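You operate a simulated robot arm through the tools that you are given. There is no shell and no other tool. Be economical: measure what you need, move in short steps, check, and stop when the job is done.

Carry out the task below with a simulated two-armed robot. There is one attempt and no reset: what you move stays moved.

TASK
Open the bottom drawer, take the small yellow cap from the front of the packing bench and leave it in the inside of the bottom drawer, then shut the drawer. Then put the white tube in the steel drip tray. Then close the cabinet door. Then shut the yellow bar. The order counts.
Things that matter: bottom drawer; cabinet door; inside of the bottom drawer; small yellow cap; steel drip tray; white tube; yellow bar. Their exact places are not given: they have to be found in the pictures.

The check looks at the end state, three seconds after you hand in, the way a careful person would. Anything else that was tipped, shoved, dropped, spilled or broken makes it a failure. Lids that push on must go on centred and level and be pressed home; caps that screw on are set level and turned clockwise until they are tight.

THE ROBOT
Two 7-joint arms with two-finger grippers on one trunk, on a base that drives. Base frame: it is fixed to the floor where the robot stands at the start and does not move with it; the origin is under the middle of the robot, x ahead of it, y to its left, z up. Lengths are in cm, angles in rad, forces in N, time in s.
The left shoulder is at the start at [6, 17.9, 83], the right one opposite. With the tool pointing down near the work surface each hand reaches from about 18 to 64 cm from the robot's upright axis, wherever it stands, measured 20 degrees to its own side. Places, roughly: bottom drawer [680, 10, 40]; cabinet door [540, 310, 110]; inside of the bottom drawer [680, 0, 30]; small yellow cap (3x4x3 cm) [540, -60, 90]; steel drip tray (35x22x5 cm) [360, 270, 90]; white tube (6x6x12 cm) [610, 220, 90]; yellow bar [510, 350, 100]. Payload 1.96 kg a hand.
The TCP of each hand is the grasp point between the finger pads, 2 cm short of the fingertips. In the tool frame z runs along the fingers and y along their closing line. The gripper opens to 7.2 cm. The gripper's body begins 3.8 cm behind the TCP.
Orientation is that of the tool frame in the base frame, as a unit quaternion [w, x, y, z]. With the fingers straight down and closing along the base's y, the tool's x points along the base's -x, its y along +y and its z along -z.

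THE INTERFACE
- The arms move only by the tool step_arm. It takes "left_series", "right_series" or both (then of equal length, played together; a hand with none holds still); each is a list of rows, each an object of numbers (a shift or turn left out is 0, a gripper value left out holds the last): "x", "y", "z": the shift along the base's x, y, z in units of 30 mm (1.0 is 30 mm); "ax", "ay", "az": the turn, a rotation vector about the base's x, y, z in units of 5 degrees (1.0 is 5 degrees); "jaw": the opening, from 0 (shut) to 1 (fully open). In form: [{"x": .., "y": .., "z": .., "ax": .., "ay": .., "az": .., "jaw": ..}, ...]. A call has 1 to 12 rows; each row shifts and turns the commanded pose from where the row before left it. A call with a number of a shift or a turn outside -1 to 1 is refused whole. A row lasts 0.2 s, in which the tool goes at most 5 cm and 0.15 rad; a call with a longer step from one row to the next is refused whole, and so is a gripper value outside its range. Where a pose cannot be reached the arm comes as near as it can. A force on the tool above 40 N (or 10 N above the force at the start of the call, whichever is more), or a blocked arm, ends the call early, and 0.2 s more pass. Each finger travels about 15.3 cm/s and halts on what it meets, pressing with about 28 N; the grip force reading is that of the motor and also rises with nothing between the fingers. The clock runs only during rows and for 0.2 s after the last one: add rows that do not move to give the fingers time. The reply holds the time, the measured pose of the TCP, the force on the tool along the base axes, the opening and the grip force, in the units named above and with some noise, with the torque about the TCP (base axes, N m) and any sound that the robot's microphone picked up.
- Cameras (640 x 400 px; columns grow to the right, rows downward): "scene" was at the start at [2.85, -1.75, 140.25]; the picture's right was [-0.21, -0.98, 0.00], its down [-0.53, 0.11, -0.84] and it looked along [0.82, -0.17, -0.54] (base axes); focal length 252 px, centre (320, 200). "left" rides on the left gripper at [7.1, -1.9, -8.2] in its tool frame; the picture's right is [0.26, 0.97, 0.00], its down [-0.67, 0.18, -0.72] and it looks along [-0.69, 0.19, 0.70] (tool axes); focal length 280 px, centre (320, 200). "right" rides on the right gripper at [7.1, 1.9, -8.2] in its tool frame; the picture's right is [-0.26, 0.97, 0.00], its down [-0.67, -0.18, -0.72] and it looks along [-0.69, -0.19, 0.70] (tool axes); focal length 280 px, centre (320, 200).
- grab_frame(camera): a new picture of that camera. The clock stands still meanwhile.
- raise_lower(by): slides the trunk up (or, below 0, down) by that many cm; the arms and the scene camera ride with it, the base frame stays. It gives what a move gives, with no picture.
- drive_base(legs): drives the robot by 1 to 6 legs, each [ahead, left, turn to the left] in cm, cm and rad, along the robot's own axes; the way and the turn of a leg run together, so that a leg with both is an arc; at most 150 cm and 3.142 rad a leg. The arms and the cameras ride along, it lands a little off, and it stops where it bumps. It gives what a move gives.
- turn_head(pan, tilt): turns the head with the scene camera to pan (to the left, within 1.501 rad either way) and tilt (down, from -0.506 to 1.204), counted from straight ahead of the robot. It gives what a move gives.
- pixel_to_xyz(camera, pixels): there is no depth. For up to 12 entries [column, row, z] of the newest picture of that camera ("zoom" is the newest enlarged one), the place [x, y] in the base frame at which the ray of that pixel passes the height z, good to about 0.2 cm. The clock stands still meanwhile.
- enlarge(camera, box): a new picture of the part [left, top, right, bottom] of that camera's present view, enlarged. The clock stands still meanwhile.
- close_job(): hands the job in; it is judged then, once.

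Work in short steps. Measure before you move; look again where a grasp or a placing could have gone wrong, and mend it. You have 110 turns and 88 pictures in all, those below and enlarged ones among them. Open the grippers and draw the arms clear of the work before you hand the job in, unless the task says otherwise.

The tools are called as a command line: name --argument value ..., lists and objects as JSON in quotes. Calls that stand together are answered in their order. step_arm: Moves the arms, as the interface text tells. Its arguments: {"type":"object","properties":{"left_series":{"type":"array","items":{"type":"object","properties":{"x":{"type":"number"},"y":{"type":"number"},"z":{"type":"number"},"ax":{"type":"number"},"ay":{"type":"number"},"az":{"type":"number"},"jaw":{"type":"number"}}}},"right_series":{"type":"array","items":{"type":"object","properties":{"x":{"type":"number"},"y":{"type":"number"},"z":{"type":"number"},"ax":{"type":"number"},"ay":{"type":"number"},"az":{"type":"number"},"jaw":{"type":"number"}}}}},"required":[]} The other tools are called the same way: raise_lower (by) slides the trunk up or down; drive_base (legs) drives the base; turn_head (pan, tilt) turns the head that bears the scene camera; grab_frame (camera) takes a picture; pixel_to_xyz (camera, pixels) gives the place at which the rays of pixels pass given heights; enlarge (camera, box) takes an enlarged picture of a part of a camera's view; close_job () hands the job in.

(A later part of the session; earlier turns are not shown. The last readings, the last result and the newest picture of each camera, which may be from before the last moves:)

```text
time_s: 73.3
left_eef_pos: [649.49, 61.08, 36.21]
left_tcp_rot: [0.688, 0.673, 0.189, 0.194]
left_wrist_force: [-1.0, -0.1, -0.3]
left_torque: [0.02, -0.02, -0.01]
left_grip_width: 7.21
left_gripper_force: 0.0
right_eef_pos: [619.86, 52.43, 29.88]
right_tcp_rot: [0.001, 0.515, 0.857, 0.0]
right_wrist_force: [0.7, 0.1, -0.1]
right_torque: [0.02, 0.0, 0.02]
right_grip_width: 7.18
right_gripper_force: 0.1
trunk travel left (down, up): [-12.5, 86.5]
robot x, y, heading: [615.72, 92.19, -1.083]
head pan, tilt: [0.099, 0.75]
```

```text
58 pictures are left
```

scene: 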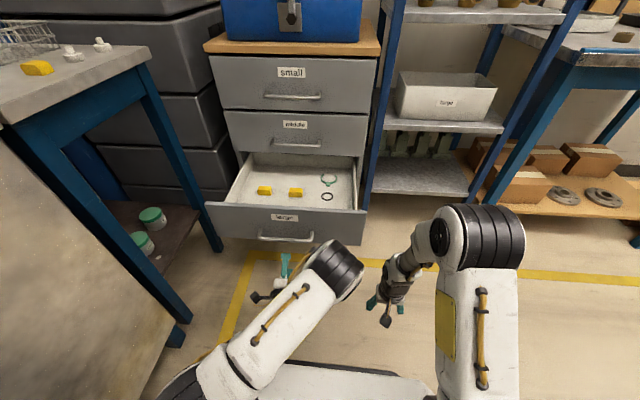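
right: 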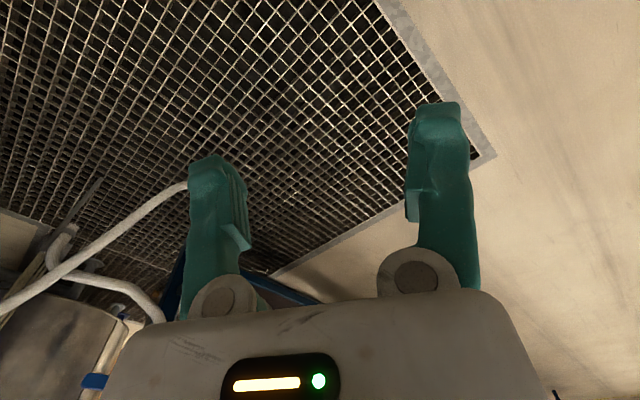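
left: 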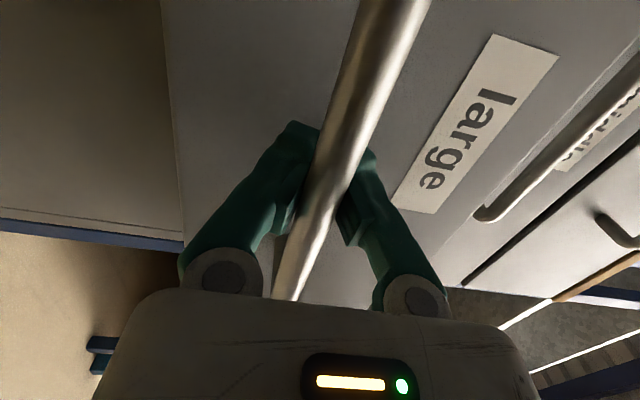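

Next I raise the trunk so the hands clear the benches, then move sideways toward the packing bench, staying clear of the drawer and the grey table.

raise_lower --by 62

drive_base --legs '[[10, -30, 0.01], [20, -42, 0], [0, -58, 0]]'

turn_head --pan -0.2 --tilt 0.9

grab_frame --camera "scene"

```text
refused: 62 is not a number from -40 to 40
```

```text
time_s: 80.7
left_eef_pos: [548.45, -25.89, 36.17]
left_tcp_rot: [0.689, 0.673, 0.186, 0.191]
left_wrist_force: [-0.1, 0.2, -0.3]
left_torque: [-0.02, -0.02, 0.0]
left_grip_width: 7.21
left_gripper_force: 0.1
right_eef_pos: [518.69, -34.25, 29.82]
right_tcp_rot: [0.0, 0.518, 0.855, 0.001]
right_wrist_force: [-0.4, -0.5, -0.4]
right_torque: [-0.01, -0.02, 0.03]
right_grip_width: 7.2
right_gripper_force: 0.0
trunk travel left (down, up): [-12.5, 86.5]
robot x, y, heading: [514.85, 5.76, -1.09]
head pan, tilt: [0.099, 0.75]
```

```text
time_s: 81.5
left_eef_pos: [548.62, -25.96, 36.15]
left_tcp_rot: [0.689, 0.675, 0.186, 0.19]
left_wrist_force: [-0.4, -0.5, -0.4]
left_torque: [-0.02, 0.0, 0.01]
left_grip_width: 7.21
left_gripper_force: 0.0
right_eef_pos: [518.63, -34.16, 29.87]
right_tcp_rot: [0.0, 0.518, 0.855, 0.001]
right_wrist_force: [-0.4, 0.4, -0.3]
right_torque: [0.05, 0.02, -0.02]
right_grip_width: 7.17
right_gripper_force: 0.0
trunk travel left (down, up): [-12.5, 86.5]
robot x, y, heading: [514.9, 5.55, -1.09]
head pan, tilt: [-0.201, 0.901]
```

```text
57 pictures are left
```

scene: 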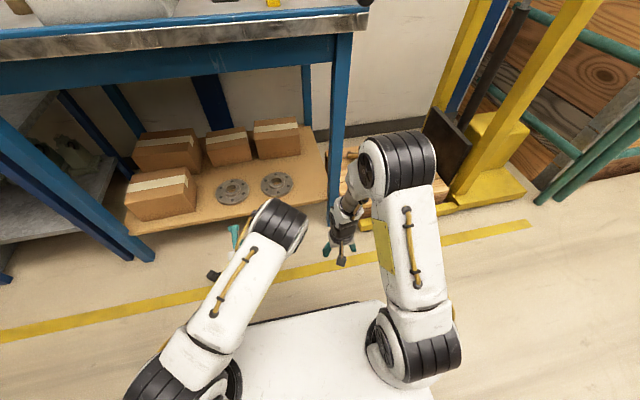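

The trunk limit is 40 per call; hands are still clear of the table edge, so I raise in two steps and look.

raise_lower --by 40

raise_lower --by 25

grab_frame --camera "scene"

```text
time_s: 85.3
left_eef_pos: [548.56, -25.91, 76.21]
left_tcp_rot: [0.689, 0.674, 0.185, 0.191]
left_wrist_force: [-0.7, -0.2, 0.1]
left_torque: [0.03, -0.02, 0.0]
left_grip_width: 7.19
left_gripper_force: 0.0
right_eef_pos: [518.62, -34.2, 69.91]
right_tcp_rot: [0.0, 0.518, 0.855, 0.001]
right_wrist_force: [-0.4, -0.5, -0.9]
right_torque: [-0.01, 0.02, 0.0]
right_grip_width: 7.21
right_gripper_force: 0.1
trunk travel left (down, up): [-52.5, 46.5]
robot x, y, heading: [514.96, 5.69, -1.092]
head pan, tilt: [-0.201, 0.901]
```

```text
time_s: 87.9
left_eef_pos: [548.59, -25.92, 101.19]
left_tcp_rot: [0.689, 0.674, 0.187, 0.191]
left_wrist_force: [-0.5, 0.1, 0.2]
left_torque: [0.01, -0.01, 0.01]
left_grip_width: 7.2
left_gripper_force: 0.1
right_eef_pos: [518.57, -34.21, 94.88]
right_tcp_rot: [0.001, 0.518, 0.855, 0.0]
right_wrist_force: [0.7, 0.0, -0.5]
right_torque: [-0.03, -0.03, -0.02]
right_grip_width: 7.21
right_gripper_force: 0.1
trunk travel left (down, up): [-77.5, 21.5]
robot x, y, heading: [514.67, 5.62, -1.093]
head pan, tilt: [-0.201, 0.901]
```

```text
56 pictures are left
```

scene: 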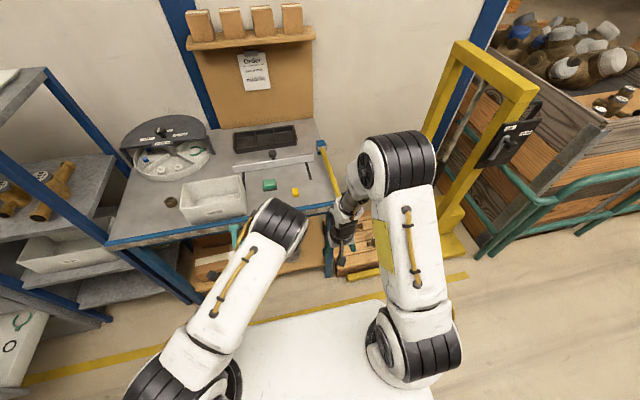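

The cap is at (296,190), next to the green block and the guillotine cutter. I measure it and enlarge.

enlarge --camera "scene" --box '[240, 140, 368, 220]'

pixel_to_xyz --camera "scene" --pixels '[[296, 192, 80], [296, 192, 82], [296, 192, 86], [296, 192, 90], [107, 246, 82], [107, 246, 86], [335, 200, 82], [335, 200, 86], [270, 185, 84]]'

grab_frame --camera "right"

```text
5.00 times, centred on (304, 180) of scene
```

zoom: 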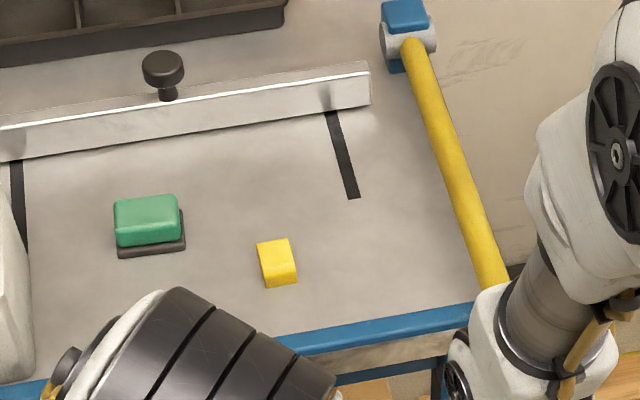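

```text
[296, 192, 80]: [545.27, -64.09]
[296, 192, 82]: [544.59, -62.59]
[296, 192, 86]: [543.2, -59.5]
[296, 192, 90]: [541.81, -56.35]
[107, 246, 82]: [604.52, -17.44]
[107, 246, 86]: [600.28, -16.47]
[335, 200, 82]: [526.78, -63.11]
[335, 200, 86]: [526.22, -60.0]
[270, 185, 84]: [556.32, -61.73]
```

```text
54 pictures are left
```

right: 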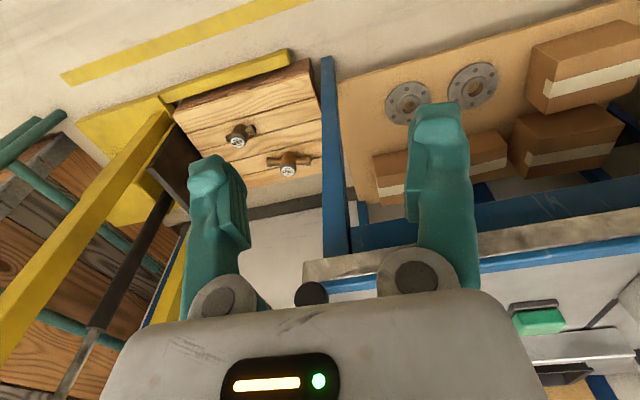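

Triangulated: the cap sits at about (543,-59), top ≈87. I lift the left hand out of the way and right hand up, then drive a bit closer.

step_arm --left_series '[{"z": 0.8, "x": -0.2, "y": 0.4}, {"z": 0.8, "x": -0.2, "y": 0.4}, {"z": 0.8, "x": -0.2, "y": 0.4}, {"z": 0.8, "x": -0.2, "y": 0.4}, {"z": 0.6, "x": -0.1, "y": 0.2}, {}]' --right_series '[{"z": 0.6}, {"z": 0.6}, {"z": 0.6}, {"z": 0.5}, {}, {}]'

drive_base --legs '[[20, 8, 0.02]]'

grab_frame --camera "scene"

grab_frame --camera "right"

```text
time_s: 89.3
left_eef_pos: [546.93, -24.59, 107.42]
left_tcp_rot: [0.689, 0.674, 0.185, 0.191]
left_wrist_force: [-0.4, 0.4, -0.1]
left_torque: [0.01, -0.01, -0.03]
left_grip_width: 7.2
left_gripper_force: 0.1
left hand out of reach, approached as far as the arm can: row 3, 4, 5
right_eef_pos: [518.66, -34.29, 101.89]
right_tcp_rot: [0.001, 0.517, 0.856, 0.001]
right_wrist_force: [0.1, 0.2, 0.2]
right_torque: [-0.01, 0.01, 0.02]
right_grip_width: 7.2
right_gripper_force: 0.0
trunk travel left (down, up): [-77.5, 21.5]
robot x, y, heading: [514.93, 5.71, -1.093]
head pan, tilt: [-0.201, 0.901]
```

```text
time_s: 91.0
left_eef_pos: [563.99, -37.5, 107.58]
left_tcp_rot: [0.687, 0.672, 0.193, 0.198]
left_wrist_force: [0.5, -0.1, 0.5]
left_torque: [-0.01, 0.01, -0.01]
left_grip_width: 7.21
left_gripper_force: 0.1
right_eef_pos: [536.06, -47.63, 101.8]
right_tcp_rot: [0.0, 0.509, 0.861, 0.0]
right_wrist_force: [1.3, 0.9, 0.0]
right_torque: [-0.01, -0.03, -0.01]
right_grip_width: 7.18
right_gripper_force: 0.0
trunk travel left (down, up): [-77.5, 21.5]
robot x, y, heading: [531.27, -7.85, -1.068]
head pan, tilt: [-0.201, 0.901]
```

```text
53 pictures are left
```

scene: 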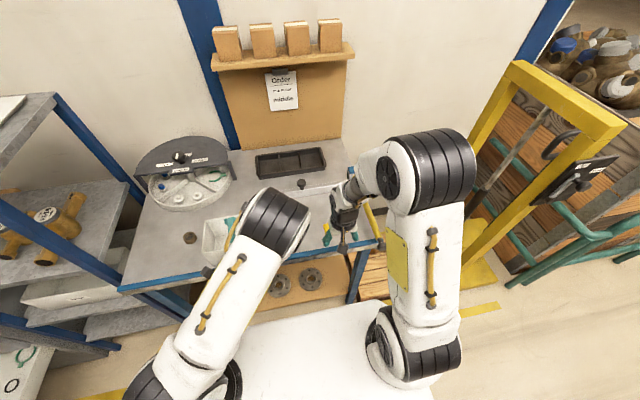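

```text
52 pictures are left
```

right: 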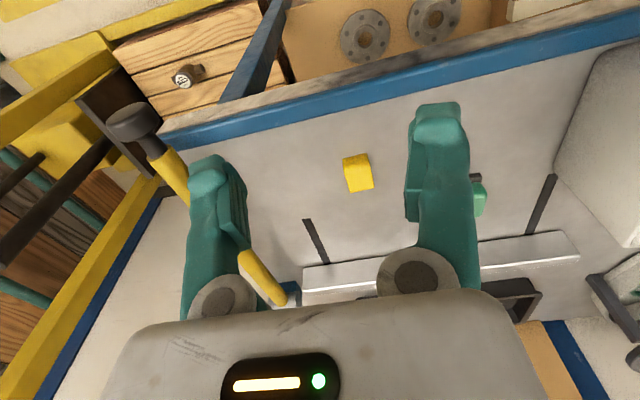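

The right camera sees the cap at (358,172) between the fingers. I get its coordinates.

pixel_to_xyz --camera "right" --pixels '[[357, 170, 85], [357, 170, 87], [357, 172, 86], [344, 160, 88.5], [368, 155, 88.5], [348, 192, 85.5], [373, 187, 85.5], [345, 160, 85.5]]'

enlarge --camera "right" --box '[310, 135, 406, 195]'

```text
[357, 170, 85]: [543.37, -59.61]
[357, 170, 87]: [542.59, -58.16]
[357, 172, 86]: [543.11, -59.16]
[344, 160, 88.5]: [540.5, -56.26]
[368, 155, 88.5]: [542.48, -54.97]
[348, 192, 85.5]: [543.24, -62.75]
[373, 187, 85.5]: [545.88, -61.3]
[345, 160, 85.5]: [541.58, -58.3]
```

```text
6.67 times, centred on (358, 165) of right
```

zoom: 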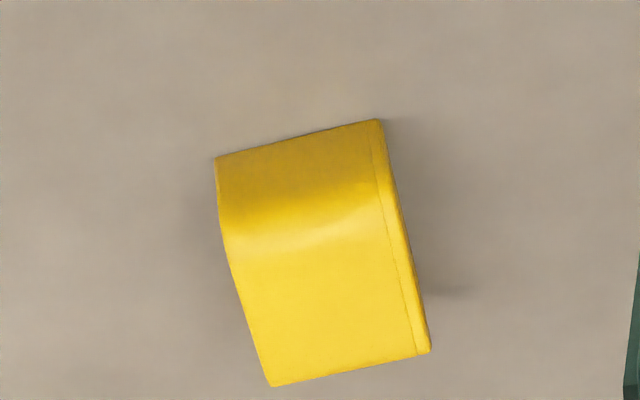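

Cap centre ≈ (543,-59.2), its narrow side aligned with the closing line. I move above, then check before the final descent.

step_arm --right_series '[{"x": 0.46, "y": -0.77}, {"x": 0.46, "y": -0.77}, {"x": 0.46, "y": -0.77}, {"x": 0.46, "y": -0.77}, {"x": 0.46, "y": -0.77}, {"z": -0.8}, {"z": -0.8}, {"z": -0.8}, {}]'

grab_frame --camera "right"

```text
time_s: 93.0
left_eef_pos: [564.0, -37.46, 107.51]
left_tcp_rot: [0.688, 0.671, 0.193, 0.198]
left_wrist_force: [1.1, -0.3, 0.1]
left_torque: [0.02, 0.02, -0.04]
left_grip_width: 7.2
left_gripper_force: 0.0
right_eef_pos: [542.89, -59.0, 94.75]
right_tcp_rot: [0.001, 0.508, 0.861, 0.0]
right_wrist_force: [-0.1, -0.5, 0.9]
right_torque: [0.02, 0.0, 0.01]
right_grip_width: 7.19
right_gripper_force: 0.0
trunk travel left (down, up): [-77.5, 21.5]
robot x, y, heading: [531.22, -7.82, -1.07]
head pan, tilt: [-0.201, 0.901]
```

```text
50 pictures are left
```

right: 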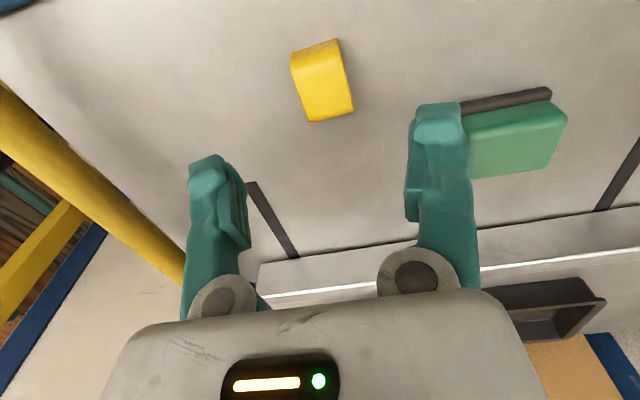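

I re-measure the cap and the near edge of the green block to check finger clearance.

pixel_to_xyz --camera "right" --pixels '[[323, 83, 87], [323, 83, 86], [310, 120, 86], [353, 110, 86], [460, 115, 85.5], [468, 178, 86.5], [292, 60, 88], [340, 45, 88]]'

```text
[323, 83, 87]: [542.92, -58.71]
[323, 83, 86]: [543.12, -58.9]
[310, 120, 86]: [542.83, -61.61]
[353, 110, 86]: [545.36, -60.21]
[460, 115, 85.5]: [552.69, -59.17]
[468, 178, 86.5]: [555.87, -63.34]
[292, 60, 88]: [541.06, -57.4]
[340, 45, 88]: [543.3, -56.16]
```

Clear: the green block's base is ~8.5 cm to the side. I descend to TCP z≈87.8 and close.

step_arm --right_series '[{"z": -0.6, "jaw": 0.8}, {"z": -0.6}, {"z": -0.6}, {"z": -0.5}, {"jaw": 0}, {}, {}, {}]'

grab_frame --camera "right"

```text
time_s: 94.8
left_eef_pos: [563.86, -37.36, 107.55]
left_tcp_rot: [0.687, 0.672, 0.193, 0.198]
left_wrist_force: [-0.7, -0.7, 0.6]
left_torque: [0.01, 0.0, -0.04]
left_grip_width: 7.22
left_gripper_force: 0.1
right_eef_pos: [542.82, -59.21, 87.9]
right_tcp_rot: [0.001, 0.508, 0.861, 0.0]
right_wrist_force: [-6.1, -4.8, 20.2]
right_torque: [-0.15, 0.31, -0.07]
right_grip_width: 1.91
right_gripper_force: 28.0
trunk travel left (down, up): [-77.5, 21.5]
robot x, y, heading: [531.09, -7.54, -1.069]
head pan, tilt: [-0.201, 0.901]
```

```text
49 pictures are left
```

right: 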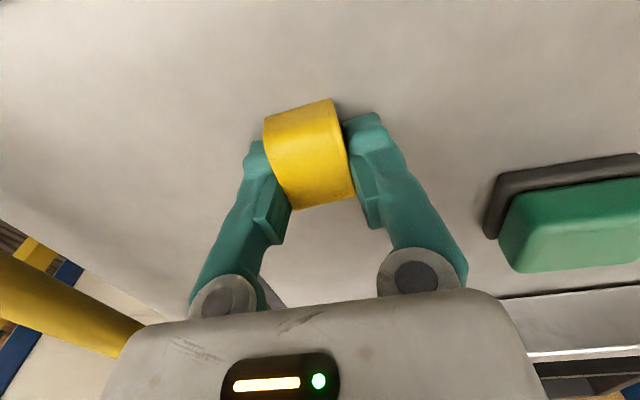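

The cap is between the fingers (1.9 cm, 28 N). I lift and check.

step_arm --right_series '[{"z": 0.3}, {"z": 0.6}, {"z": 0.9}, {"z": 0.9}, {"z": 0.9}, {"z": 0.7}, {}]'

grab_frame --camera "right"

```text
time_s: 96.4
left_eef_pos: [564.05, -37.51, 107.55]
left_tcp_rot: [0.688, 0.672, 0.192, 0.198]
left_wrist_force: [0.7, -0.6, -0.2]
left_torque: [-0.02, -0.03, -0.02]
left_grip_width: 7.2
left_gripper_force: 0.0
right_eef_pos: [542.86, -59.34, 100.73]
right_tcp_rot: [0.0, 0.508, 0.861, 0.0]
right_wrist_force: [-0.4, -0.6, -0.1]
right_torque: [0.0, 0.03, -0.01]
right_grip_width: 1.77
right_gripper_force: 27.8
trunk travel left (down, up): [-77.5, 21.5]
robot x, y, heading: [531.28, -7.7, -1.066]
head pan, tilt: [-0.201, 0.901]
```

```text
48 pictures are left
```

right: 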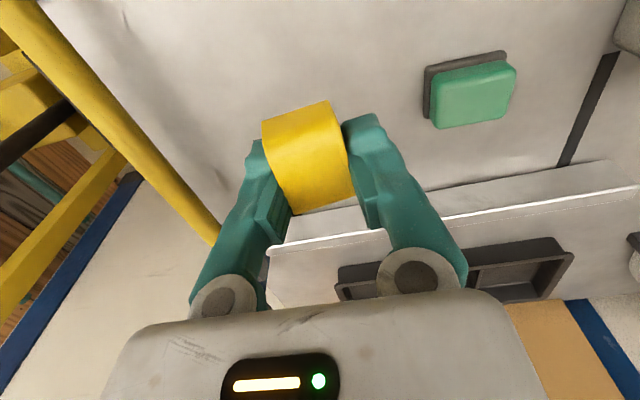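

The cap is held. I back off from the bench, then retract the left hand closer to the body.

drive_base --legs '[[-22, 0, 0]]'

step_arm --left_series '[{"x": -0.3, "y": 0.5, "z": -0.4}, {"x": -0.3, "y": 0.5, "z": -0.4}, {"x": -0.3, "y": 0.5, "z": -0.4}, {"x": -0.3, "y": 0.5}, {"x": -0.3, "y": 0.5}, {"x": -0.3, "y": 0.5}, {"x": -0.3, "y": 0.5}, {"x": -0.3, "y": 0.5}, {}]'

```text
time_s: 98.1
left_eef_pos: [553.6, -18.3, 107.43]
left_tcp_rot: [0.687, 0.672, 0.193, 0.2]
left_wrist_force: [0.4, -0.9, -0.1]
left_torque: [0.01, 0.04, 0.02]
left_grip_width: 7.21
left_gripper_force: 0.0
right_eef_pos: [532.66, -40.28, 100.66]
right_tcp_rot: [0.001, 0.506, 0.863, 0.001]
right_wrist_force: [-0.4, 0.6, -0.3]
right_torque: [0.0, -0.02, -0.02]
right_grip_width: 1.64
right_gripper_force: 27.9
trunk travel left (down, up): [-77.5, 21.5]
robot x, y, heading: [520.66, 10.99, -1.065]
head pan, tilt: [-0.201, 0.901]
```

```text
time_s: 99.6
left_eef_pos: [550.97, -13.17, 104.04]
left_tcp_rot: [0.745, 0.598, 0.182, 0.232]
left_wrist_force: [-0.4, 0.7, 0.4]
left_torque: [-0.01, -0.02, 0.02]
left_grip_width: 7.22
left_gripper_force: 0.1
left hand out of reach, approached as far as the arm can: row 2, 4, 5, 6, 7
right_eef_pos: [532.71, -40.3, 100.71]
right_tcp_rot: [0.0, 0.506, 0.862, 0.0]
right_wrist_force: [0.8, 0.6, 0.0]
right_torque: [-0.01, 0.02, -0.01]
right_grip_width: 0.59
right_gripper_force: 28.0
trunk travel left (down, up): [-77.5, 21.5]
robot x, y, heading: [521.13, 11.39, -1.062]
head pan, tilt: [-0.201, 0.901]
stopped in row 7 (left hand): the arm was blocked; the commanded pose is now the measured one
```

The right grip width is dropping (0.59) — I look at the cap at once.

grab_frame --camera "right"

```text
47 pictures are left
```

right: 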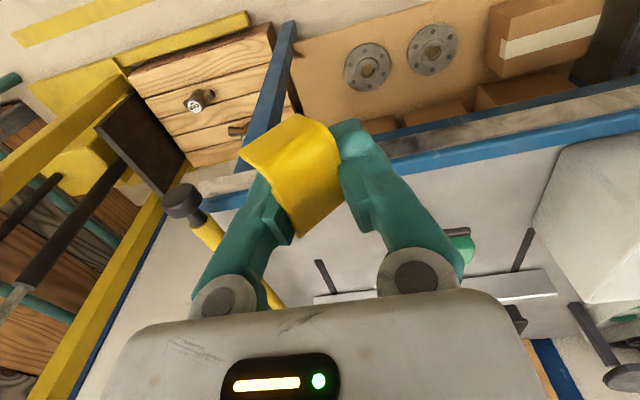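

The cap is sliding out of a too-high grip. I drive forward again over the bench to set it down and regrasp lower.

drive_base --legs '[[22, 0, 0]]'

grab_frame --camera "right"

```text
time_s: 101.3
left_eef_pos: [561.68, -32.76, 104.07]
left_tcp_rot: [0.745, 0.599, 0.182, 0.232]
left_wrist_force: [-0.1, -0.2, 0.4]
left_torque: [0.02, 0.03, -0.04]
left_grip_width: 7.21
left_gripper_force: 0.0
right_eef_pos: [543.38, -59.69, 100.74]
right_tcp_rot: [0.0, 0.509, 0.861, 0.0]
right_wrist_force: [-0.7, 0.8, -0.2]
right_torque: [0.0, -0.02, -0.01]
right_grip_width: 0.58
right_gripper_force: 28.2
trunk travel left (down, up): [-77.5, 21.5]
robot x, y, heading: [531.86, -8.13, -1.062]
head pan, tilt: [-0.201, 0.901]
```

```text
46 pictures are left
```

right: 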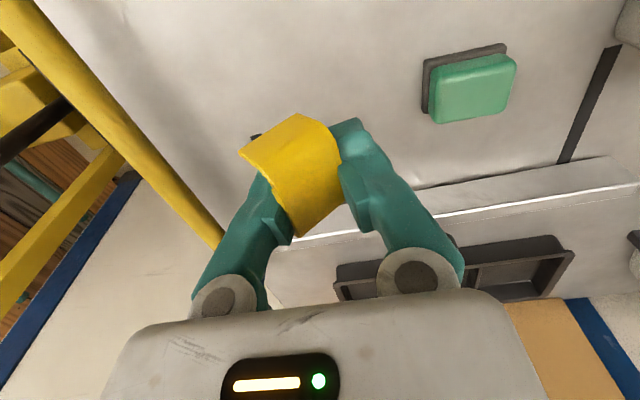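

Stable again at 0.58. I lower it toward the bench to release and regrasp.

step_arm --right_series '[{"z": -0.8}, {"z": -0.8}, {"z": -0.8}, {"z": -0.8}, {"z": -0.4}, {"z": -0.15}, {"z": -0.15}, {"z": -0.1}, {}]'

grab_frame --camera "right"

```text
time_s: 103.3
left_eef_pos: [561.68, -32.67, 104.16]
left_tcp_rot: [0.744, 0.6, 0.181, 0.232]
left_wrist_force: [-0.6, 0.1, 0.0]
left_torque: [0.02, -0.03, -0.02]
left_grip_width: 7.2
left_gripper_force: 0.0
right_eef_pos: [543.27, -59.62, 88.77]
right_tcp_rot: [0.0, 0.508, 0.861, 0.001]
right_wrist_force: [-0.2, -0.2, 0.3]
right_torque: [0.01, -0.02, 0.02]
right_grip_width: 0.59
right_gripper_force: 28.1
trunk travel left (down, up): [-77.5, 21.5]
robot x, y, heading: [531.98, -8.45, -1.064]
head pan, tilt: [-0.201, 0.901]
```

```text
45 pictures are left
```

right: 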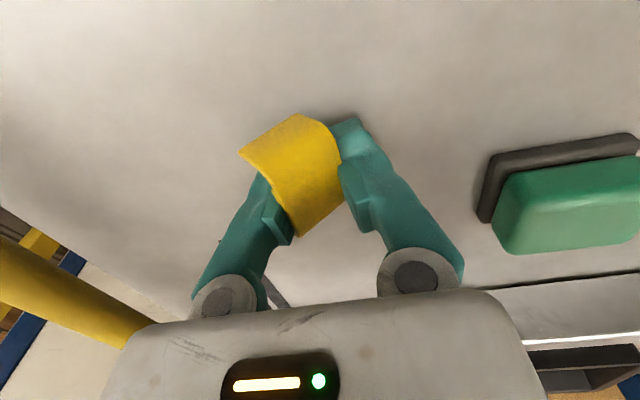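

No contact yet at 88.8. I inch down further and then open.

step_arm --right_series '[{"z": -0.12}, {"z": -0.12}, {"z": -0.12}, {"z": -0.12}, {"z": -0.12}, {}]'

```text
time_s: 104.4
left_eef_pos: [561.67, -32.26, 104.2]
left_tcp_rot: [0.747, 0.597, 0.182, 0.231]
left_wrist_force: [0.4, 0.3, 0.2]
left_torque: [0.0, -0.01, -0.01]
left_grip_width: 7.2
left_gripper_force: 0.1
right_eef_pos: [543.21, -59.78, 87.82]
right_tcp_rot: [0.005, 0.509, 0.861, -0.003]
right_wrist_force: [-5.1, 8.8, 25.3]
right_torque: [0.22, 0.09, 0.03]
right_grip_width: 0.61
right_gripper_force: 28.2
trunk travel left (down, up): [-77.5, 21.5]
robot x, y, heading: [531.59, -8.12, -1.065]
head pan, tilt: [-0.201, 0.901]
stopped in row 5 (right hand): the force on the tool passed its limit at 46 N (the readings are from after the stop); the commanded pose is now the measured one
```

Contact (fingertips at the table, z≈85.8). I open and rise to look at how the cap lies.

step_arm --right_series '[{"z": 0.1, "jaw": 0.7}, {}, {}, {"z": 0.8}, {"z": 0.8}, {"z": 0.8}, {}]'

grab_frame --camera "right"

```text
time_s: 106.0
left_eef_pos: [561.68, -32.7, 104.05]
left_tcp_rot: [0.745, 0.599, 0.181, 0.232]
left_wrist_force: [0.8, 0.3, 0.0]
left_torque: [0.01, 0.01, 0.01]
left_grip_width: 7.19
left_gripper_force: 0.0
right_eef_pos: [543.29, -59.81, 95.04]
right_tcp_rot: [0.004, 0.508, 0.861, -0.001]
right_wrist_force: [0.5, 0.2, 0.5]
right_torque: [0.0, 0.03, -0.01]
right_grip_width: 5.05
right_gripper_force: 0.1
trunk travel left (down, up): [-77.5, 21.5]
robot x, y, heading: [531.39, -8.39, -1.061]
head pan, tilt: [-0.201, 0.901]
```

```text
44 pictures are left
```

right: 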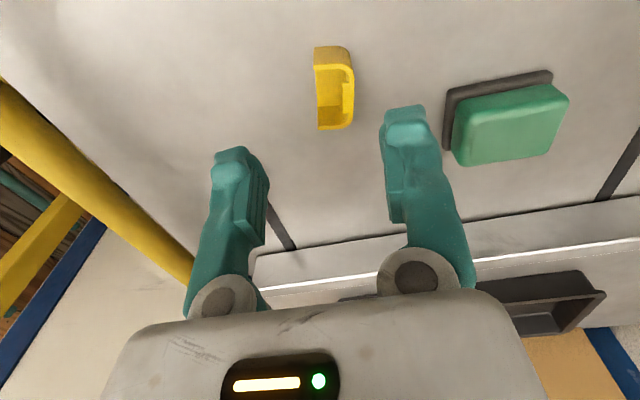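

The cap is a hollow shell now lying on its side, open to the left; a finger had slipped inside it. I'll grip it across its 4 cm length instead: measure, then turn the wrist 90°.

enlarge --camera "right" --box '[286, 30, 382, 150]'

pixel_to_xyz --camera "right" --pixels '[[316, 66, 87.5], [314, 47, 86], [345, 47, 86], [320, 129, 86], [348, 128, 86], [354, 122, 86], [353, 70, 88], [335, 88, 87]]'

step_arm --right_series '[{"az": 1}, {"az": 1}, {"az": 1}, {"az": 1}, {"az": 1}, {"az": 1}, {"az": 1}, {"az": 1}, {"az": 1}, {}]'

```text
3.33 times, centred on (334, 90) of right
```

zoom: 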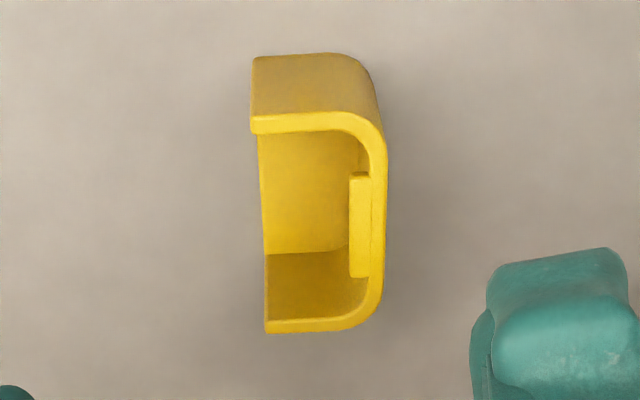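

```text
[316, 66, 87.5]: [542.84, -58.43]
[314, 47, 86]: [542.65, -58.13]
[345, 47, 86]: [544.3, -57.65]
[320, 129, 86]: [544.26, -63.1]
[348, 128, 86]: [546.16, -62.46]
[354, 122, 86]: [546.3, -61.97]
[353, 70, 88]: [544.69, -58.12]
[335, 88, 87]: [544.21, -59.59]
```

```text
time_s: 108.2
left_eef_pos: [561.75, -32.72, 103.96]
left_tcp_rot: [0.745, 0.599, 0.181, 0.231]
left_wrist_force: [0.0, -0.5, -0.3]
left_torque: [-0.01, 0.03, 0.01]
left_grip_width: 7.24
left_gripper_force: 0.1
right_eef_pos: [543.35, -60.1, 95.04]
right_tcp_rot: [0.004, 0.139, 0.99, 0.0]
right_wrist_force: [0.1, 0.8, 0.5]
right_torque: [-0.01, -0.01, -0.02]
right_grip_width: 5.04
right_gripper_force: 0.0
trunk travel left (down, up): [-77.5, 21.5]
robot x, y, heading: [531.56, -8.39, -1.061]
head pan, tilt: [-0.201, 0.901]
```

The shell is about 1.9×4.1 cm, long axis bearing ≈1.81 rad, centre ≈(544.2,-60.1). I rotate 30° more, open wider and look.

step_arm --right_series '[{"az": 1, "x": 0.15, "jaw": 0.95}, {"az": 1, "x": 0.13}, {"az": 1}, {"az": 1}, {"az": 1}, {"az": 1}, {}]'

grab_frame --camera "right"

```text
time_s: 109.8
left_eef_pos: [561.85, -32.64, 104.06]
left_tcp_rot: [0.746, 0.598, 0.182, 0.231]
left_wrist_force: [0.0, 0.1, -0.6]
left_torque: [-0.01, -0.01, 0.01]
left_grip_width: 7.21
left_gripper_force: 0.1
right_eef_pos: [544.18, -60.02, 94.93]
right_tcp_rot: [0.004, -0.122, 0.992, 0.001]
right_wrist_force: [0.1, -0.5, -1.2]
right_torque: [0.0, -0.02, 0.0]
right_grip_width: 6.86
right_gripper_force: 0.1
trunk travel left (down, up): [-77.5, 21.5]
robot x, y, heading: [531.82, -8.28, -1.067]
head pan, tilt: [-0.201, 0.901]
```

```text
42 pictures are left
```

right: 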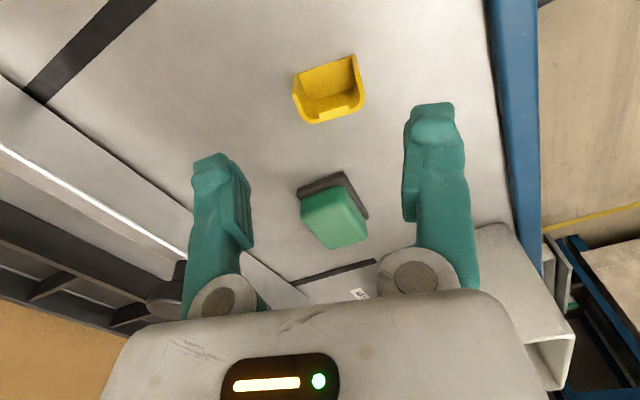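

Well aligned with the finger line. I verify the centre.

pixel_to_xyz --camera "right" --pixels '[[308, 122, 88.3], [365, 104, 88.3], [293, 74, 88], [354, 56, 88], [310, 122, 87], [330, 92, 86]]'

```text
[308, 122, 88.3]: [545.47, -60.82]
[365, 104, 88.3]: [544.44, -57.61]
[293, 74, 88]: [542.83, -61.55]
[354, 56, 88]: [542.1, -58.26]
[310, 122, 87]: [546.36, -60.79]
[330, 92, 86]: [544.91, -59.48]
```

Centre ≈ (543.7,-59.6). I shift slightly, descend to just above the table and close.

step_arm --right_series '[{"x": -0.13, "y": 0.13, "z": -0.6}, {"z": -0.6}, {"z": -0.6}, {"z": -0.47}, {}, {"jaw": 0}, {}, {}, {}]'

grab_frame --camera "right"

```text
time_s: 111.8
left_eef_pos: [561.82, -32.79, 104.02]
left_tcp_rot: [0.745, 0.599, 0.181, 0.232]
left_wrist_force: [-0.3, -0.3, 0.8]
left_torque: [-0.01, 0.0, 0.01]
left_grip_width: 7.22
left_gripper_force: 0.1
right_eef_pos: [543.79, -59.73, 88.15]
right_tcp_rot: [0.004, -0.121, 0.993, 0.001]
right_wrist_force: [-1.0, 0.4, -0.3]
right_torque: [-0.02, 0.03, 0.0]
right_grip_width: 3.42
right_gripper_force: 28.5
trunk travel left (down, up): [-77.5, 21.5]
robot x, y, heading: [531.36, -8.55, -1.066]
head pan, tilt: [-0.201, 0.901]
```

```text
41 pictures are left
```

right: 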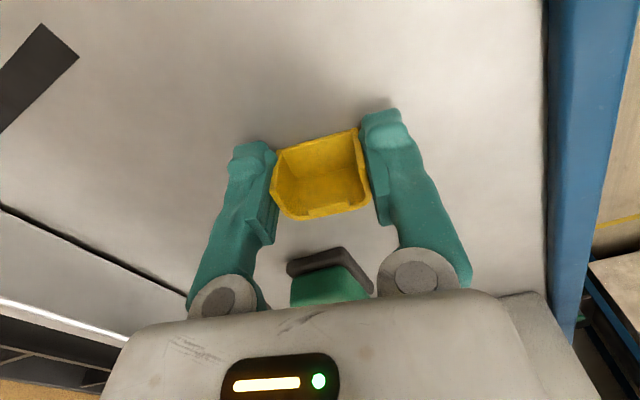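

Firm grip at 3.42 cm. I lift and back off, checking the width.

step_arm --right_series '[{"z": 0.4}, {"z": 0.8}, {"z": 0.8}, {"z": 0.8}, {"z": 0.8}, {"z": 0.7}, {}]'

drive_base --legs '[[-22, 0, 0], [0, 30, 0]]'

```text
time_s: 113.4
left_eef_pos: [561.92, -32.64, 104.0]
left_tcp_rot: [0.745, 0.599, 0.181, 0.232]
left_wrist_force: [0.0, 0.6, -0.5]
left_torque: [0.01, -0.06, 0.01]
left_grip_width: 7.19
left_gripper_force: 0.2
right_eef_pos: [543.75, -59.71, 101.23]
right_tcp_rot: [0.004, -0.121, 0.993, 0.001]
right_wrist_force: [-0.6, 0.5, -0.3]
right_torque: [0.0, -0.03, 0.0]
right_grip_width: 3.39
right_gripper_force: 28.1
trunk travel left (down, up): [-77.5, 21.5]
robot x, y, heading: [531.87, -8.11, -1.066]
head pan, tilt: [-0.201, 0.901]
```

```text
time_s: 116.7
left_eef_pos: [577.63, 1.18, 104.1]
left_tcp_rot: [0.745, 0.599, 0.181, 0.231]
left_wrist_force: [0.3, 0.4, -0.5]
left_torque: [0.02, 0.02, -0.01]
left_grip_width: 7.17
left_gripper_force: 0.0
right_eef_pos: [559.54, -25.78, 101.15]
right_tcp_rot: [0.005, -0.121, 0.993, 0.0]
right_wrist_force: [-0.5, 0.2, -0.4]
right_torque: [0.04, -0.02, 0.0]
right_grip_width: 3.36
right_gripper_force: 28.0
trunk travel left (down, up): [-77.5, 21.5]
robot x, y, heading: [547.52, 25.75, -1.065]
head pan, tilt: [-0.201, 0.901]
```

The grip holds. I continue to the left toward the open drawer and look down at it.

drive_base --legs '[[-8, 92, 0]]'

turn_head --pan 0.15 --tilt 0.95

grab_frame --camera "scene"

```text
time_s: 121.6
left_eef_pos: [653.92, 52.3, 104.11]
left_tcp_rot: [0.745, 0.599, 0.181, 0.231]
left_wrist_force: [0.0, 0.1, -0.2]
left_torque: [0.0, 0.03, 0.0]
left_grip_width: 7.19
left_gripper_force: 0.1
right_eef_pos: [635.83, 25.31, 101.15]
right_tcp_rot: [0.005, -0.119, 0.993, 0.002]
right_wrist_force: [-0.6, 0.4, -0.7]
right_torque: [0.02, -0.01, 0.01]
right_grip_width: 3.41
right_gripper_force: 28.4
trunk travel left (down, up): [-77.5, 21.5]
robot x, y, heading: [623.65, 76.35, -1.073]
head pan, tilt: [-0.201, 0.901]
```

```text
time_s: 122.4
left_eef_pos: [654.03, 52.34, 104.08]
left_tcp_rot: [0.746, 0.599, 0.18, 0.23]
left_wrist_force: [-0.2, 0.4, -0.3]
left_torque: [0.0, -0.02, -0.04]
left_grip_width: 7.17
left_gripper_force: 0.2
right_eef_pos: [635.82, 25.22, 101.0]
right_tcp_rot: [0.005, -0.118, 0.993, 0.001]
right_wrist_force: [-0.4, -0.7, -0.2]
right_torque: [0.01, 0.01, 0.03]
right_grip_width: 3.36
right_gripper_force: 28.3
trunk travel left (down, up): [-77.5, 21.5]
robot x, y, heading: [623.6, 77.32, -1.07]
head pan, tilt: [0.15, 0.949]
```

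```text
40 pictures are left
```

scene: 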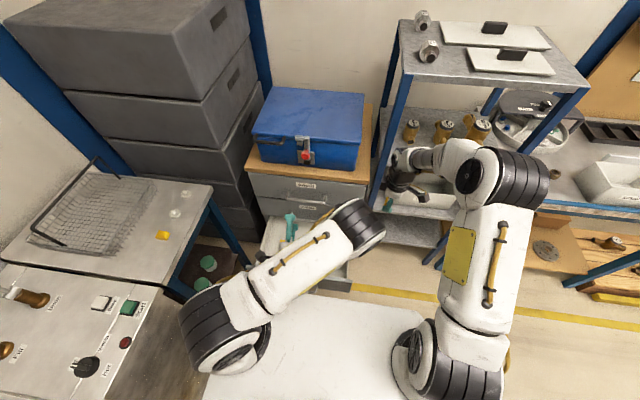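

The left hand hangs above the drawer. I shift the base a little left, lower the trunk only partly (left hand stays above the drawer front) and look again.

drive_base --legs '[[0, 11, 0]]'

raise_lower --by -40

grab_frame --camera "scene"

grab_frame --camera "right"

```text
time_s: 123.6
left_eef_pos: [663.6, 57.58, 104.04]
left_tcp_rot: [0.746, 0.599, 0.18, 0.23]
left_wrist_force: [-0.7, -0.6, -1.0]
left_torque: [0.0, 0.01, 0.0]
left_grip_width: 7.21
left_gripper_force: 0.0
right_eef_pos: [645.39, 30.48, 101.08]
right_tcp_rot: [0.004, -0.118, 0.993, 0.002]
right_wrist_force: [0.0, -0.2, -0.2]
right_torque: [-0.01, -0.04, 0.01]
right_grip_width: 3.36
right_gripper_force: 28.0
trunk travel left (down, up): [-77.5, 21.5]
robot x, y, heading: [633.28, 81.95, -1.07]
head pan, tilt: [0.15, 0.949]
```

```text
time_s: 127.4
left_eef_pos: [663.77, 57.55, 64.0]
left_tcp_rot: [0.746, 0.599, 0.18, 0.229]
left_wrist_force: [-0.6, 0.0, 1.4]
left_torque: [-0.02, 0.03, 0.01]
left_grip_width: 7.21
left_gripper_force: 0.1
right_eef_pos: [645.38, 30.5, 61.14]
right_tcp_rot: [0.005, -0.119, 0.993, 0.001]
right_wrist_force: [-0.3, -0.1, -0.2]
right_torque: [0.01, 0.01, -0.01]
right_grip_width: 3.37
right_gripper_force: 27.8
trunk travel left (down, up): [-37.5, 61.5]
robot x, y, heading: [633.4, 81.9, -1.069]
head pan, tilt: [0.15, 0.949]
```

```text
39 pictures are left
```

scene: 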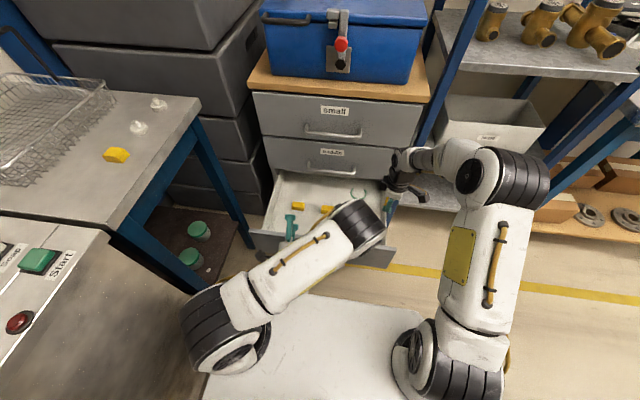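

```text
38 pictures are left
```

right: 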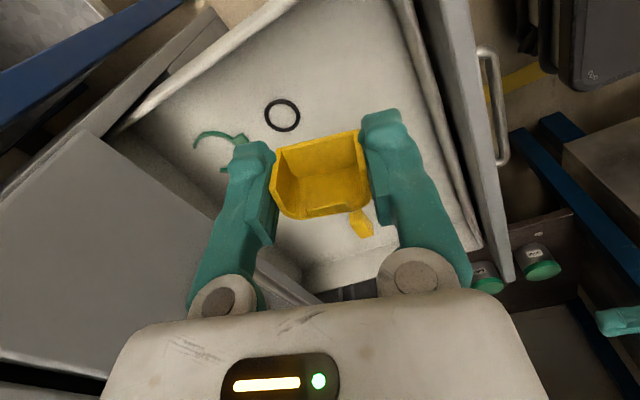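

I locate the drawer's contents and free floor from both views.

pixel_to_xyz --camera "scene" --pixels '[[297, 206, 29], [327, 210, 29], [358, 193, 29], [310, 190, 29], [270, 228, 40], [388, 240, 42], [310, 225, 29]]'

pixel_to_xyz --camera "right" --pixels '[[283, 115, 29], [215, 135, 29], [362, 222, 29], [345, 80, 29], [400, 20, 40], [478, 245, 29], [130, 120, 40]]'

```text
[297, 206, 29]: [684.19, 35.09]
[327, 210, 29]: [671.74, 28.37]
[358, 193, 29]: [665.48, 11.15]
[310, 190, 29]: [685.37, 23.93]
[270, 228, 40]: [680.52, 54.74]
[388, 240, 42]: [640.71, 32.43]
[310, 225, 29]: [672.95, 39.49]
```

```text
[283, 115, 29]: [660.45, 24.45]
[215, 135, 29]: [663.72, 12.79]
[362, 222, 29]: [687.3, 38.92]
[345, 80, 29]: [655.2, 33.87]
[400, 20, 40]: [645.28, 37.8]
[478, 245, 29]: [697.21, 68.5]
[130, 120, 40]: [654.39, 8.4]
```

Free spot chosen at about (662.2,34), clear of ring (660,24) and yellow pieces. I lower the trunk 10 more and move the right hand over it, shifting the left hand aside.

step_arm --right_series '[{"x": 0.93, "y": 0.19}, {"x": 0.93, "y": 0.19}, {"x": 0.93, "y": 0.19}, {"x": 0.93, "y": 0.19}, {"x": 0.93, "y": 0.19}, {"x": 0.93, "y": 0.19}, {}]' --left_series '[{"x": 0.4, "y": 0.24}, {"x": 0.4, "y": 0.24}, {"x": 0.4, "y": 0.24}, {"x": 0.4, "y": 0.24}, {}, {}, {}]'

raise_lower --by -10

grab_frame --camera "right"

```text
time_s: 129.0
left_eef_pos: [668.41, 60.42, 64.02]
left_tcp_rot: [0.746, 0.599, 0.18, 0.23]
left_wrist_force: [-0.7, -0.5, 0.7]
left_torque: [0.01, -0.04, 0.0]
left_grip_width: 7.18
left_gripper_force: 0.0
right_eef_pos: [659.39, 33.28, 61.07]
right_tcp_rot: [0.004, -0.118, 0.993, 0.0]
right_wrist_force: [-0.4, -0.3, 0.4]
right_torque: [0.01, -0.04, 0.0]
right_grip_width: 3.37
right_gripper_force: 27.8
right hand out of reach, approached as far as the arm can: row 6
trunk travel left (down, up): [-37.5, 61.5]
robot x, y, heading: [633.75, 82.18, -1.072]
head pan, tilt: [0.15, 0.949]
```

```text
time_s: 130.3
left_eef_pos: [668.43, 60.61, 54.06]
left_tcp_rot: [0.746, 0.599, 0.179, 0.23]
left_wrist_force: [-0.1, 0.3, 1.1]
left_torque: [0.03, 0.01, 0.02]
left_grip_width: 7.18
left_gripper_force: 0.1
right_eef_pos: [659.43, 33.3, 51.2]
right_tcp_rot: [0.004, -0.118, 0.993, 0.001]
right_wrist_force: [0.7, 0.4, 0.3]
right_torque: [-0.03, -0.02, 0.0]
right_grip_width: 3.34
right_gripper_force: 27.8
trunk travel left (down, up): [-27.5, 71.5]
robot x, y, heading: [634.08, 82.41, -1.065]
head pan, tilt: [0.15, 0.949]
```

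```text
37 pictures are left
```

right: 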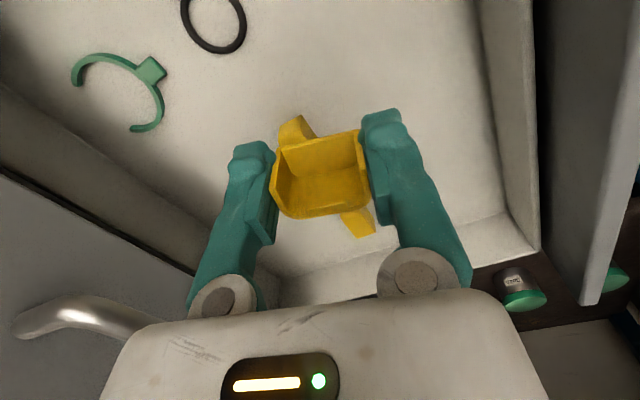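

Directly below the TCP (pixel ≈(320,30)) is free drawer floor. I lower in.

step_arm --right_series '[{"z": -0.7}, {"z": -0.7}, {"z": -0.7}, {"z": -0.7}, {"z": -0.7}, {"z": -0.7}, {"z": -0.7}, {}]'

grab_frame --camera "right"

```text
time_s: 132.2
left_eef_pos: [668.4, 60.45, 53.98]
left_tcp_rot: [0.746, 0.599, 0.18, 0.229]
left_wrist_force: [1.0, 0.0, 0.1]
left_torque: [-0.02, 0.01, 0.01]
left_grip_width: 7.21
left_gripper_force: 0.1
right_eef_pos: [659.39, 33.21, 36.46]
right_tcp_rot: [0.004, -0.118, 0.993, 0.001]
right_wrist_force: [0.0, -0.2, -0.2]
right_torque: [-0.01, -0.05, 0.01]
right_grip_width: 3.38
right_gripper_force: 28.4
trunk travel left (down, up): [-27.5, 71.5]
robot x, y, heading: [633.64, 82.09, -1.07]
head pan, tilt: [0.15, 0.949]
```

```text
36 pictures are left
```

right: 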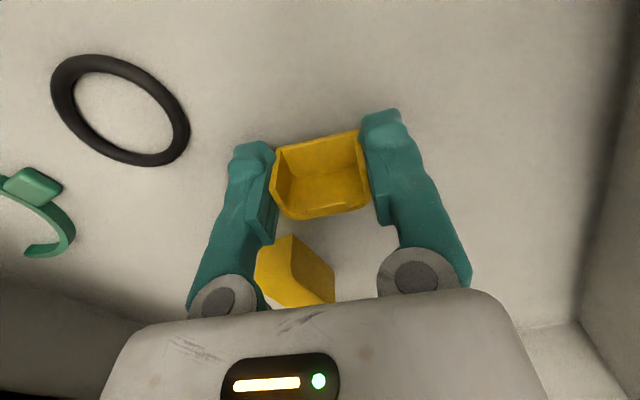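

Still clear. I inch down until contact.

step_arm --right_series '[{"z": -0.2}, {"z": -0.2}, {"z": -0.2}, {"z": -0.2}, {"z": -0.2}, {"z": -0.15}, {"z": -0.15}, {"z": -0.15}, {"z": -0.15}, {"z": -0.15}, {"z": -0.15}, {}]'

```text
time_s: 132.8
left_eef_pos: [668.41, 60.51, 53.98]
left_tcp_rot: [0.746, 0.599, 0.179, 0.229]
left_wrist_force: [0.2, 0.2, 0.1]
left_torque: [0.01, -0.02, 0.01]
left_grip_width: 7.21
left_gripper_force: 0.1
right_eef_pos: [659.57, 32.78, 35.87]
right_tcp_rot: [0.009, -0.119, 0.993, -0.007]
right_wrist_force: [-0.4, -1.3, 20.9]
right_torque: [0.27, 0.1, 0.13]
right_grip_width: 3.37
right_gripper_force: 27.7
trunk travel left (down, up): [-27.5, 71.5]
robot x, y, heading: [633.4, 82.2, -1.069]
head pan, tilt: [0.15, 0.949]
stopped in row 3 (right hand): the force on the tool passed its limit at 47 N (the readings are from after the stop); the commanded pose is now the measured one
```

Contact at 35.9 — likely the drawer floor. I release and look.

step_arm --right_series '[{"jaw": 0.75}, {}, {}, {"z": 0.6}, {"z": 0.8}, {"z": 0.8}, {"z": 0.8}, {}]'

grab_frame --camera "right"

```text
time_s: 134.6
left_eef_pos: [668.37, 60.44, 54.07]
left_tcp_rot: [0.746, 0.599, 0.18, 0.229]
left_wrist_force: [-0.8, -0.2, 0.0]
left_torque: [0.01, -0.02, -0.02]
left_grip_width: 7.18
left_gripper_force: 0.0
right_eef_pos: [659.85, 32.79, 44.49]
right_tcp_rot: [0.006, -0.119, 0.993, -0.003]
right_wrist_force: [0.5, -0.9, 0.0]
right_torque: [0.0, -0.01, 0.04]
right_grip_width: 5.4
right_gripper_force: 0.0
trunk travel left (down, up): [-27.5, 71.5]
robot x, y, heading: [633.61, 82.05, -1.076]
head pan, tilt: [0.15, 0.949]
```

```text
35 pictures are left
```

right: 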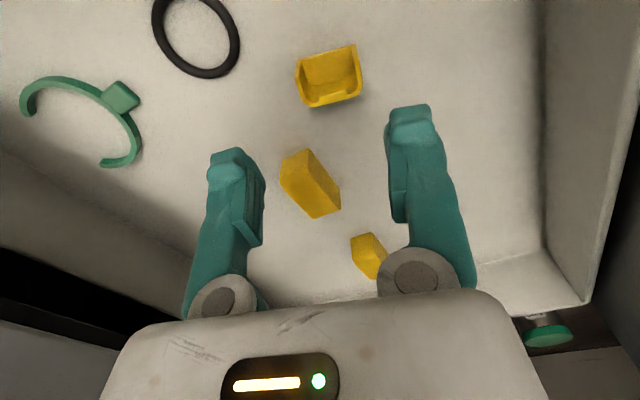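

The cap rests cleanly in the drawer. I raise the right hand, drive back, retract it, and close the left fingers ready to push the drawer.

step_arm --right_series '[{"z": 0.9}, {"z": 0.9}, {"z": 0.9}, {"z": 0.9}, {"z": 0.9}, {"z": 0.9}, {}]' --left_series '[{"jaw": 0}, {}, {}, {}, {}, {}, {}]'

drive_base --legs '[[-16, -10, 0]]'

step_arm --right_series '[{"x": -0.6, "y": 0.6}, {"x": -0.6, "y": 0.6}, {"x": -0.6, "y": 0.6}, {"x": -0.6, "y": 0.6}, {"x": -0.6, "y": 0.6}, {"x": -0.6, "y": 0.6}, {}]'

raise_lower --by -16

grab_frame --camera "scene"

```text
time_s: 136.2
left_eef_pos: [668.4, 60.52, 53.98]
left_tcp_rot: [0.746, 0.599, 0.18, 0.229]
left_wrist_force: [0.6, -0.8, 0.1]
left_torque: [-0.01, -0.01, -0.01]
left_grip_width: 0.02
left_gripper_force: 28.2
right_eef_pos: [659.58, 32.89, 51.57]
right_tcp_rot: [0.008, -0.119, 0.993, -0.005]
right_wrist_force: [-0.2, -0.5, -0.4]
right_torque: [0.01, 0.02, 0.02]
right_grip_width: 5.4
right_gripper_force: 0.0
right hand out of reach, approached as far as the arm can: row 3, 4, 5, 6
trunk travel left (down, up): [-27.5, 71.5]
robot x, y, heading: [633.59, 82.12, -1.069]
head pan, tilt: [0.15, 0.949]
```

```text
time_s: 137.8
left_eef_pos: [652.01, 69.91, 53.89]
left_tcp_rot: [0.746, 0.599, 0.179, 0.229]
left_wrist_force: [0.1, 0.7, 0.3]
left_torque: [0.02, 0.01, 0.0]
left_grip_width: 0.0
left_gripper_force: 27.9
right_eef_pos: [643.1, 42.3, 51.66]
right_tcp_rot: [0.008, -0.117, 0.993, -0.005]
right_wrist_force: [-0.5, 0.6, -0.2]
right_torque: [0.01, 0.0, 0.01]
right_grip_width: 5.42
right_gripper_force: 0.1
trunk travel left (down, up): [-27.5, 71.5]
robot x, y, heading: [617.16, 91.4, -1.072]
head pan, tilt: [0.15, 0.949]
```

```text
time_s: 139.4
left_eef_pos: [651.81, 69.86, 54.05]
left_tcp_rot: [0.746, 0.599, 0.179, 0.229]
left_wrist_force: [1.3, 0.2, 0.2]
left_torque: [-0.01, 0.0, 0.02]
left_grip_width: 0.03
left_gripper_force: 27.8
right_eef_pos: [632.46, 52.99, 51.57]
right_tcp_rot: [0.008, -0.118, 0.993, -0.004]
right_wrist_force: [1.1, -0.2, 0.1]
right_torque: [0.0, 0.01, -0.01]
right_grip_width: 5.39
right_gripper_force: 0.0
trunk travel left (down, up): [-27.5, 71.5]
robot x, y, heading: [617.42, 91.59, -1.07]
head pan, tilt: [0.15, 0.949]
```

```text
time_s: 141.2
left_eef_pos: [651.88, 69.73, 38.03]
left_tcp_rot: [0.746, 0.599, 0.179, 0.23]
left_wrist_force: [0.0, -1.1, 1.9]
left_torque: [-0.06, -0.01, -0.01]
left_grip_width: 0.01
left_gripper_force: 28.2
right_eef_pos: [632.26, 52.99, 35.56]
right_tcp_rot: [0.008, -0.117, 0.993, -0.004]
right_wrist_force: [-0.9, -0.6, 0.4]
right_torque: [0.0, 0.01, -0.02]
right_grip_width: 5.39
right_gripper_force: 0.0
trunk travel left (down, up): [-11.5, 87.5]
robot x, y, heading: [616.67, 91.49, -1.07]
head pan, tilt: [0.15, 0.949]
```

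```text
34 pictures are left
```

scene: 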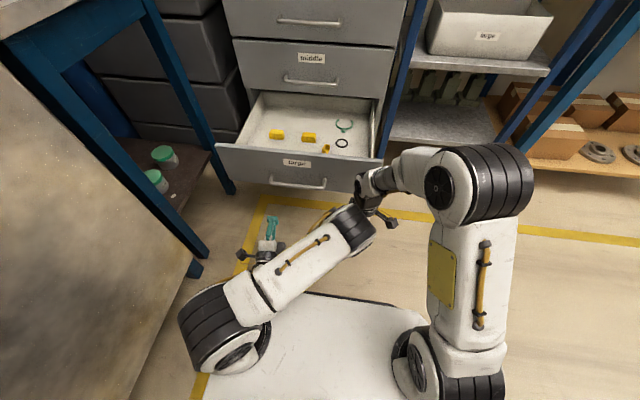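

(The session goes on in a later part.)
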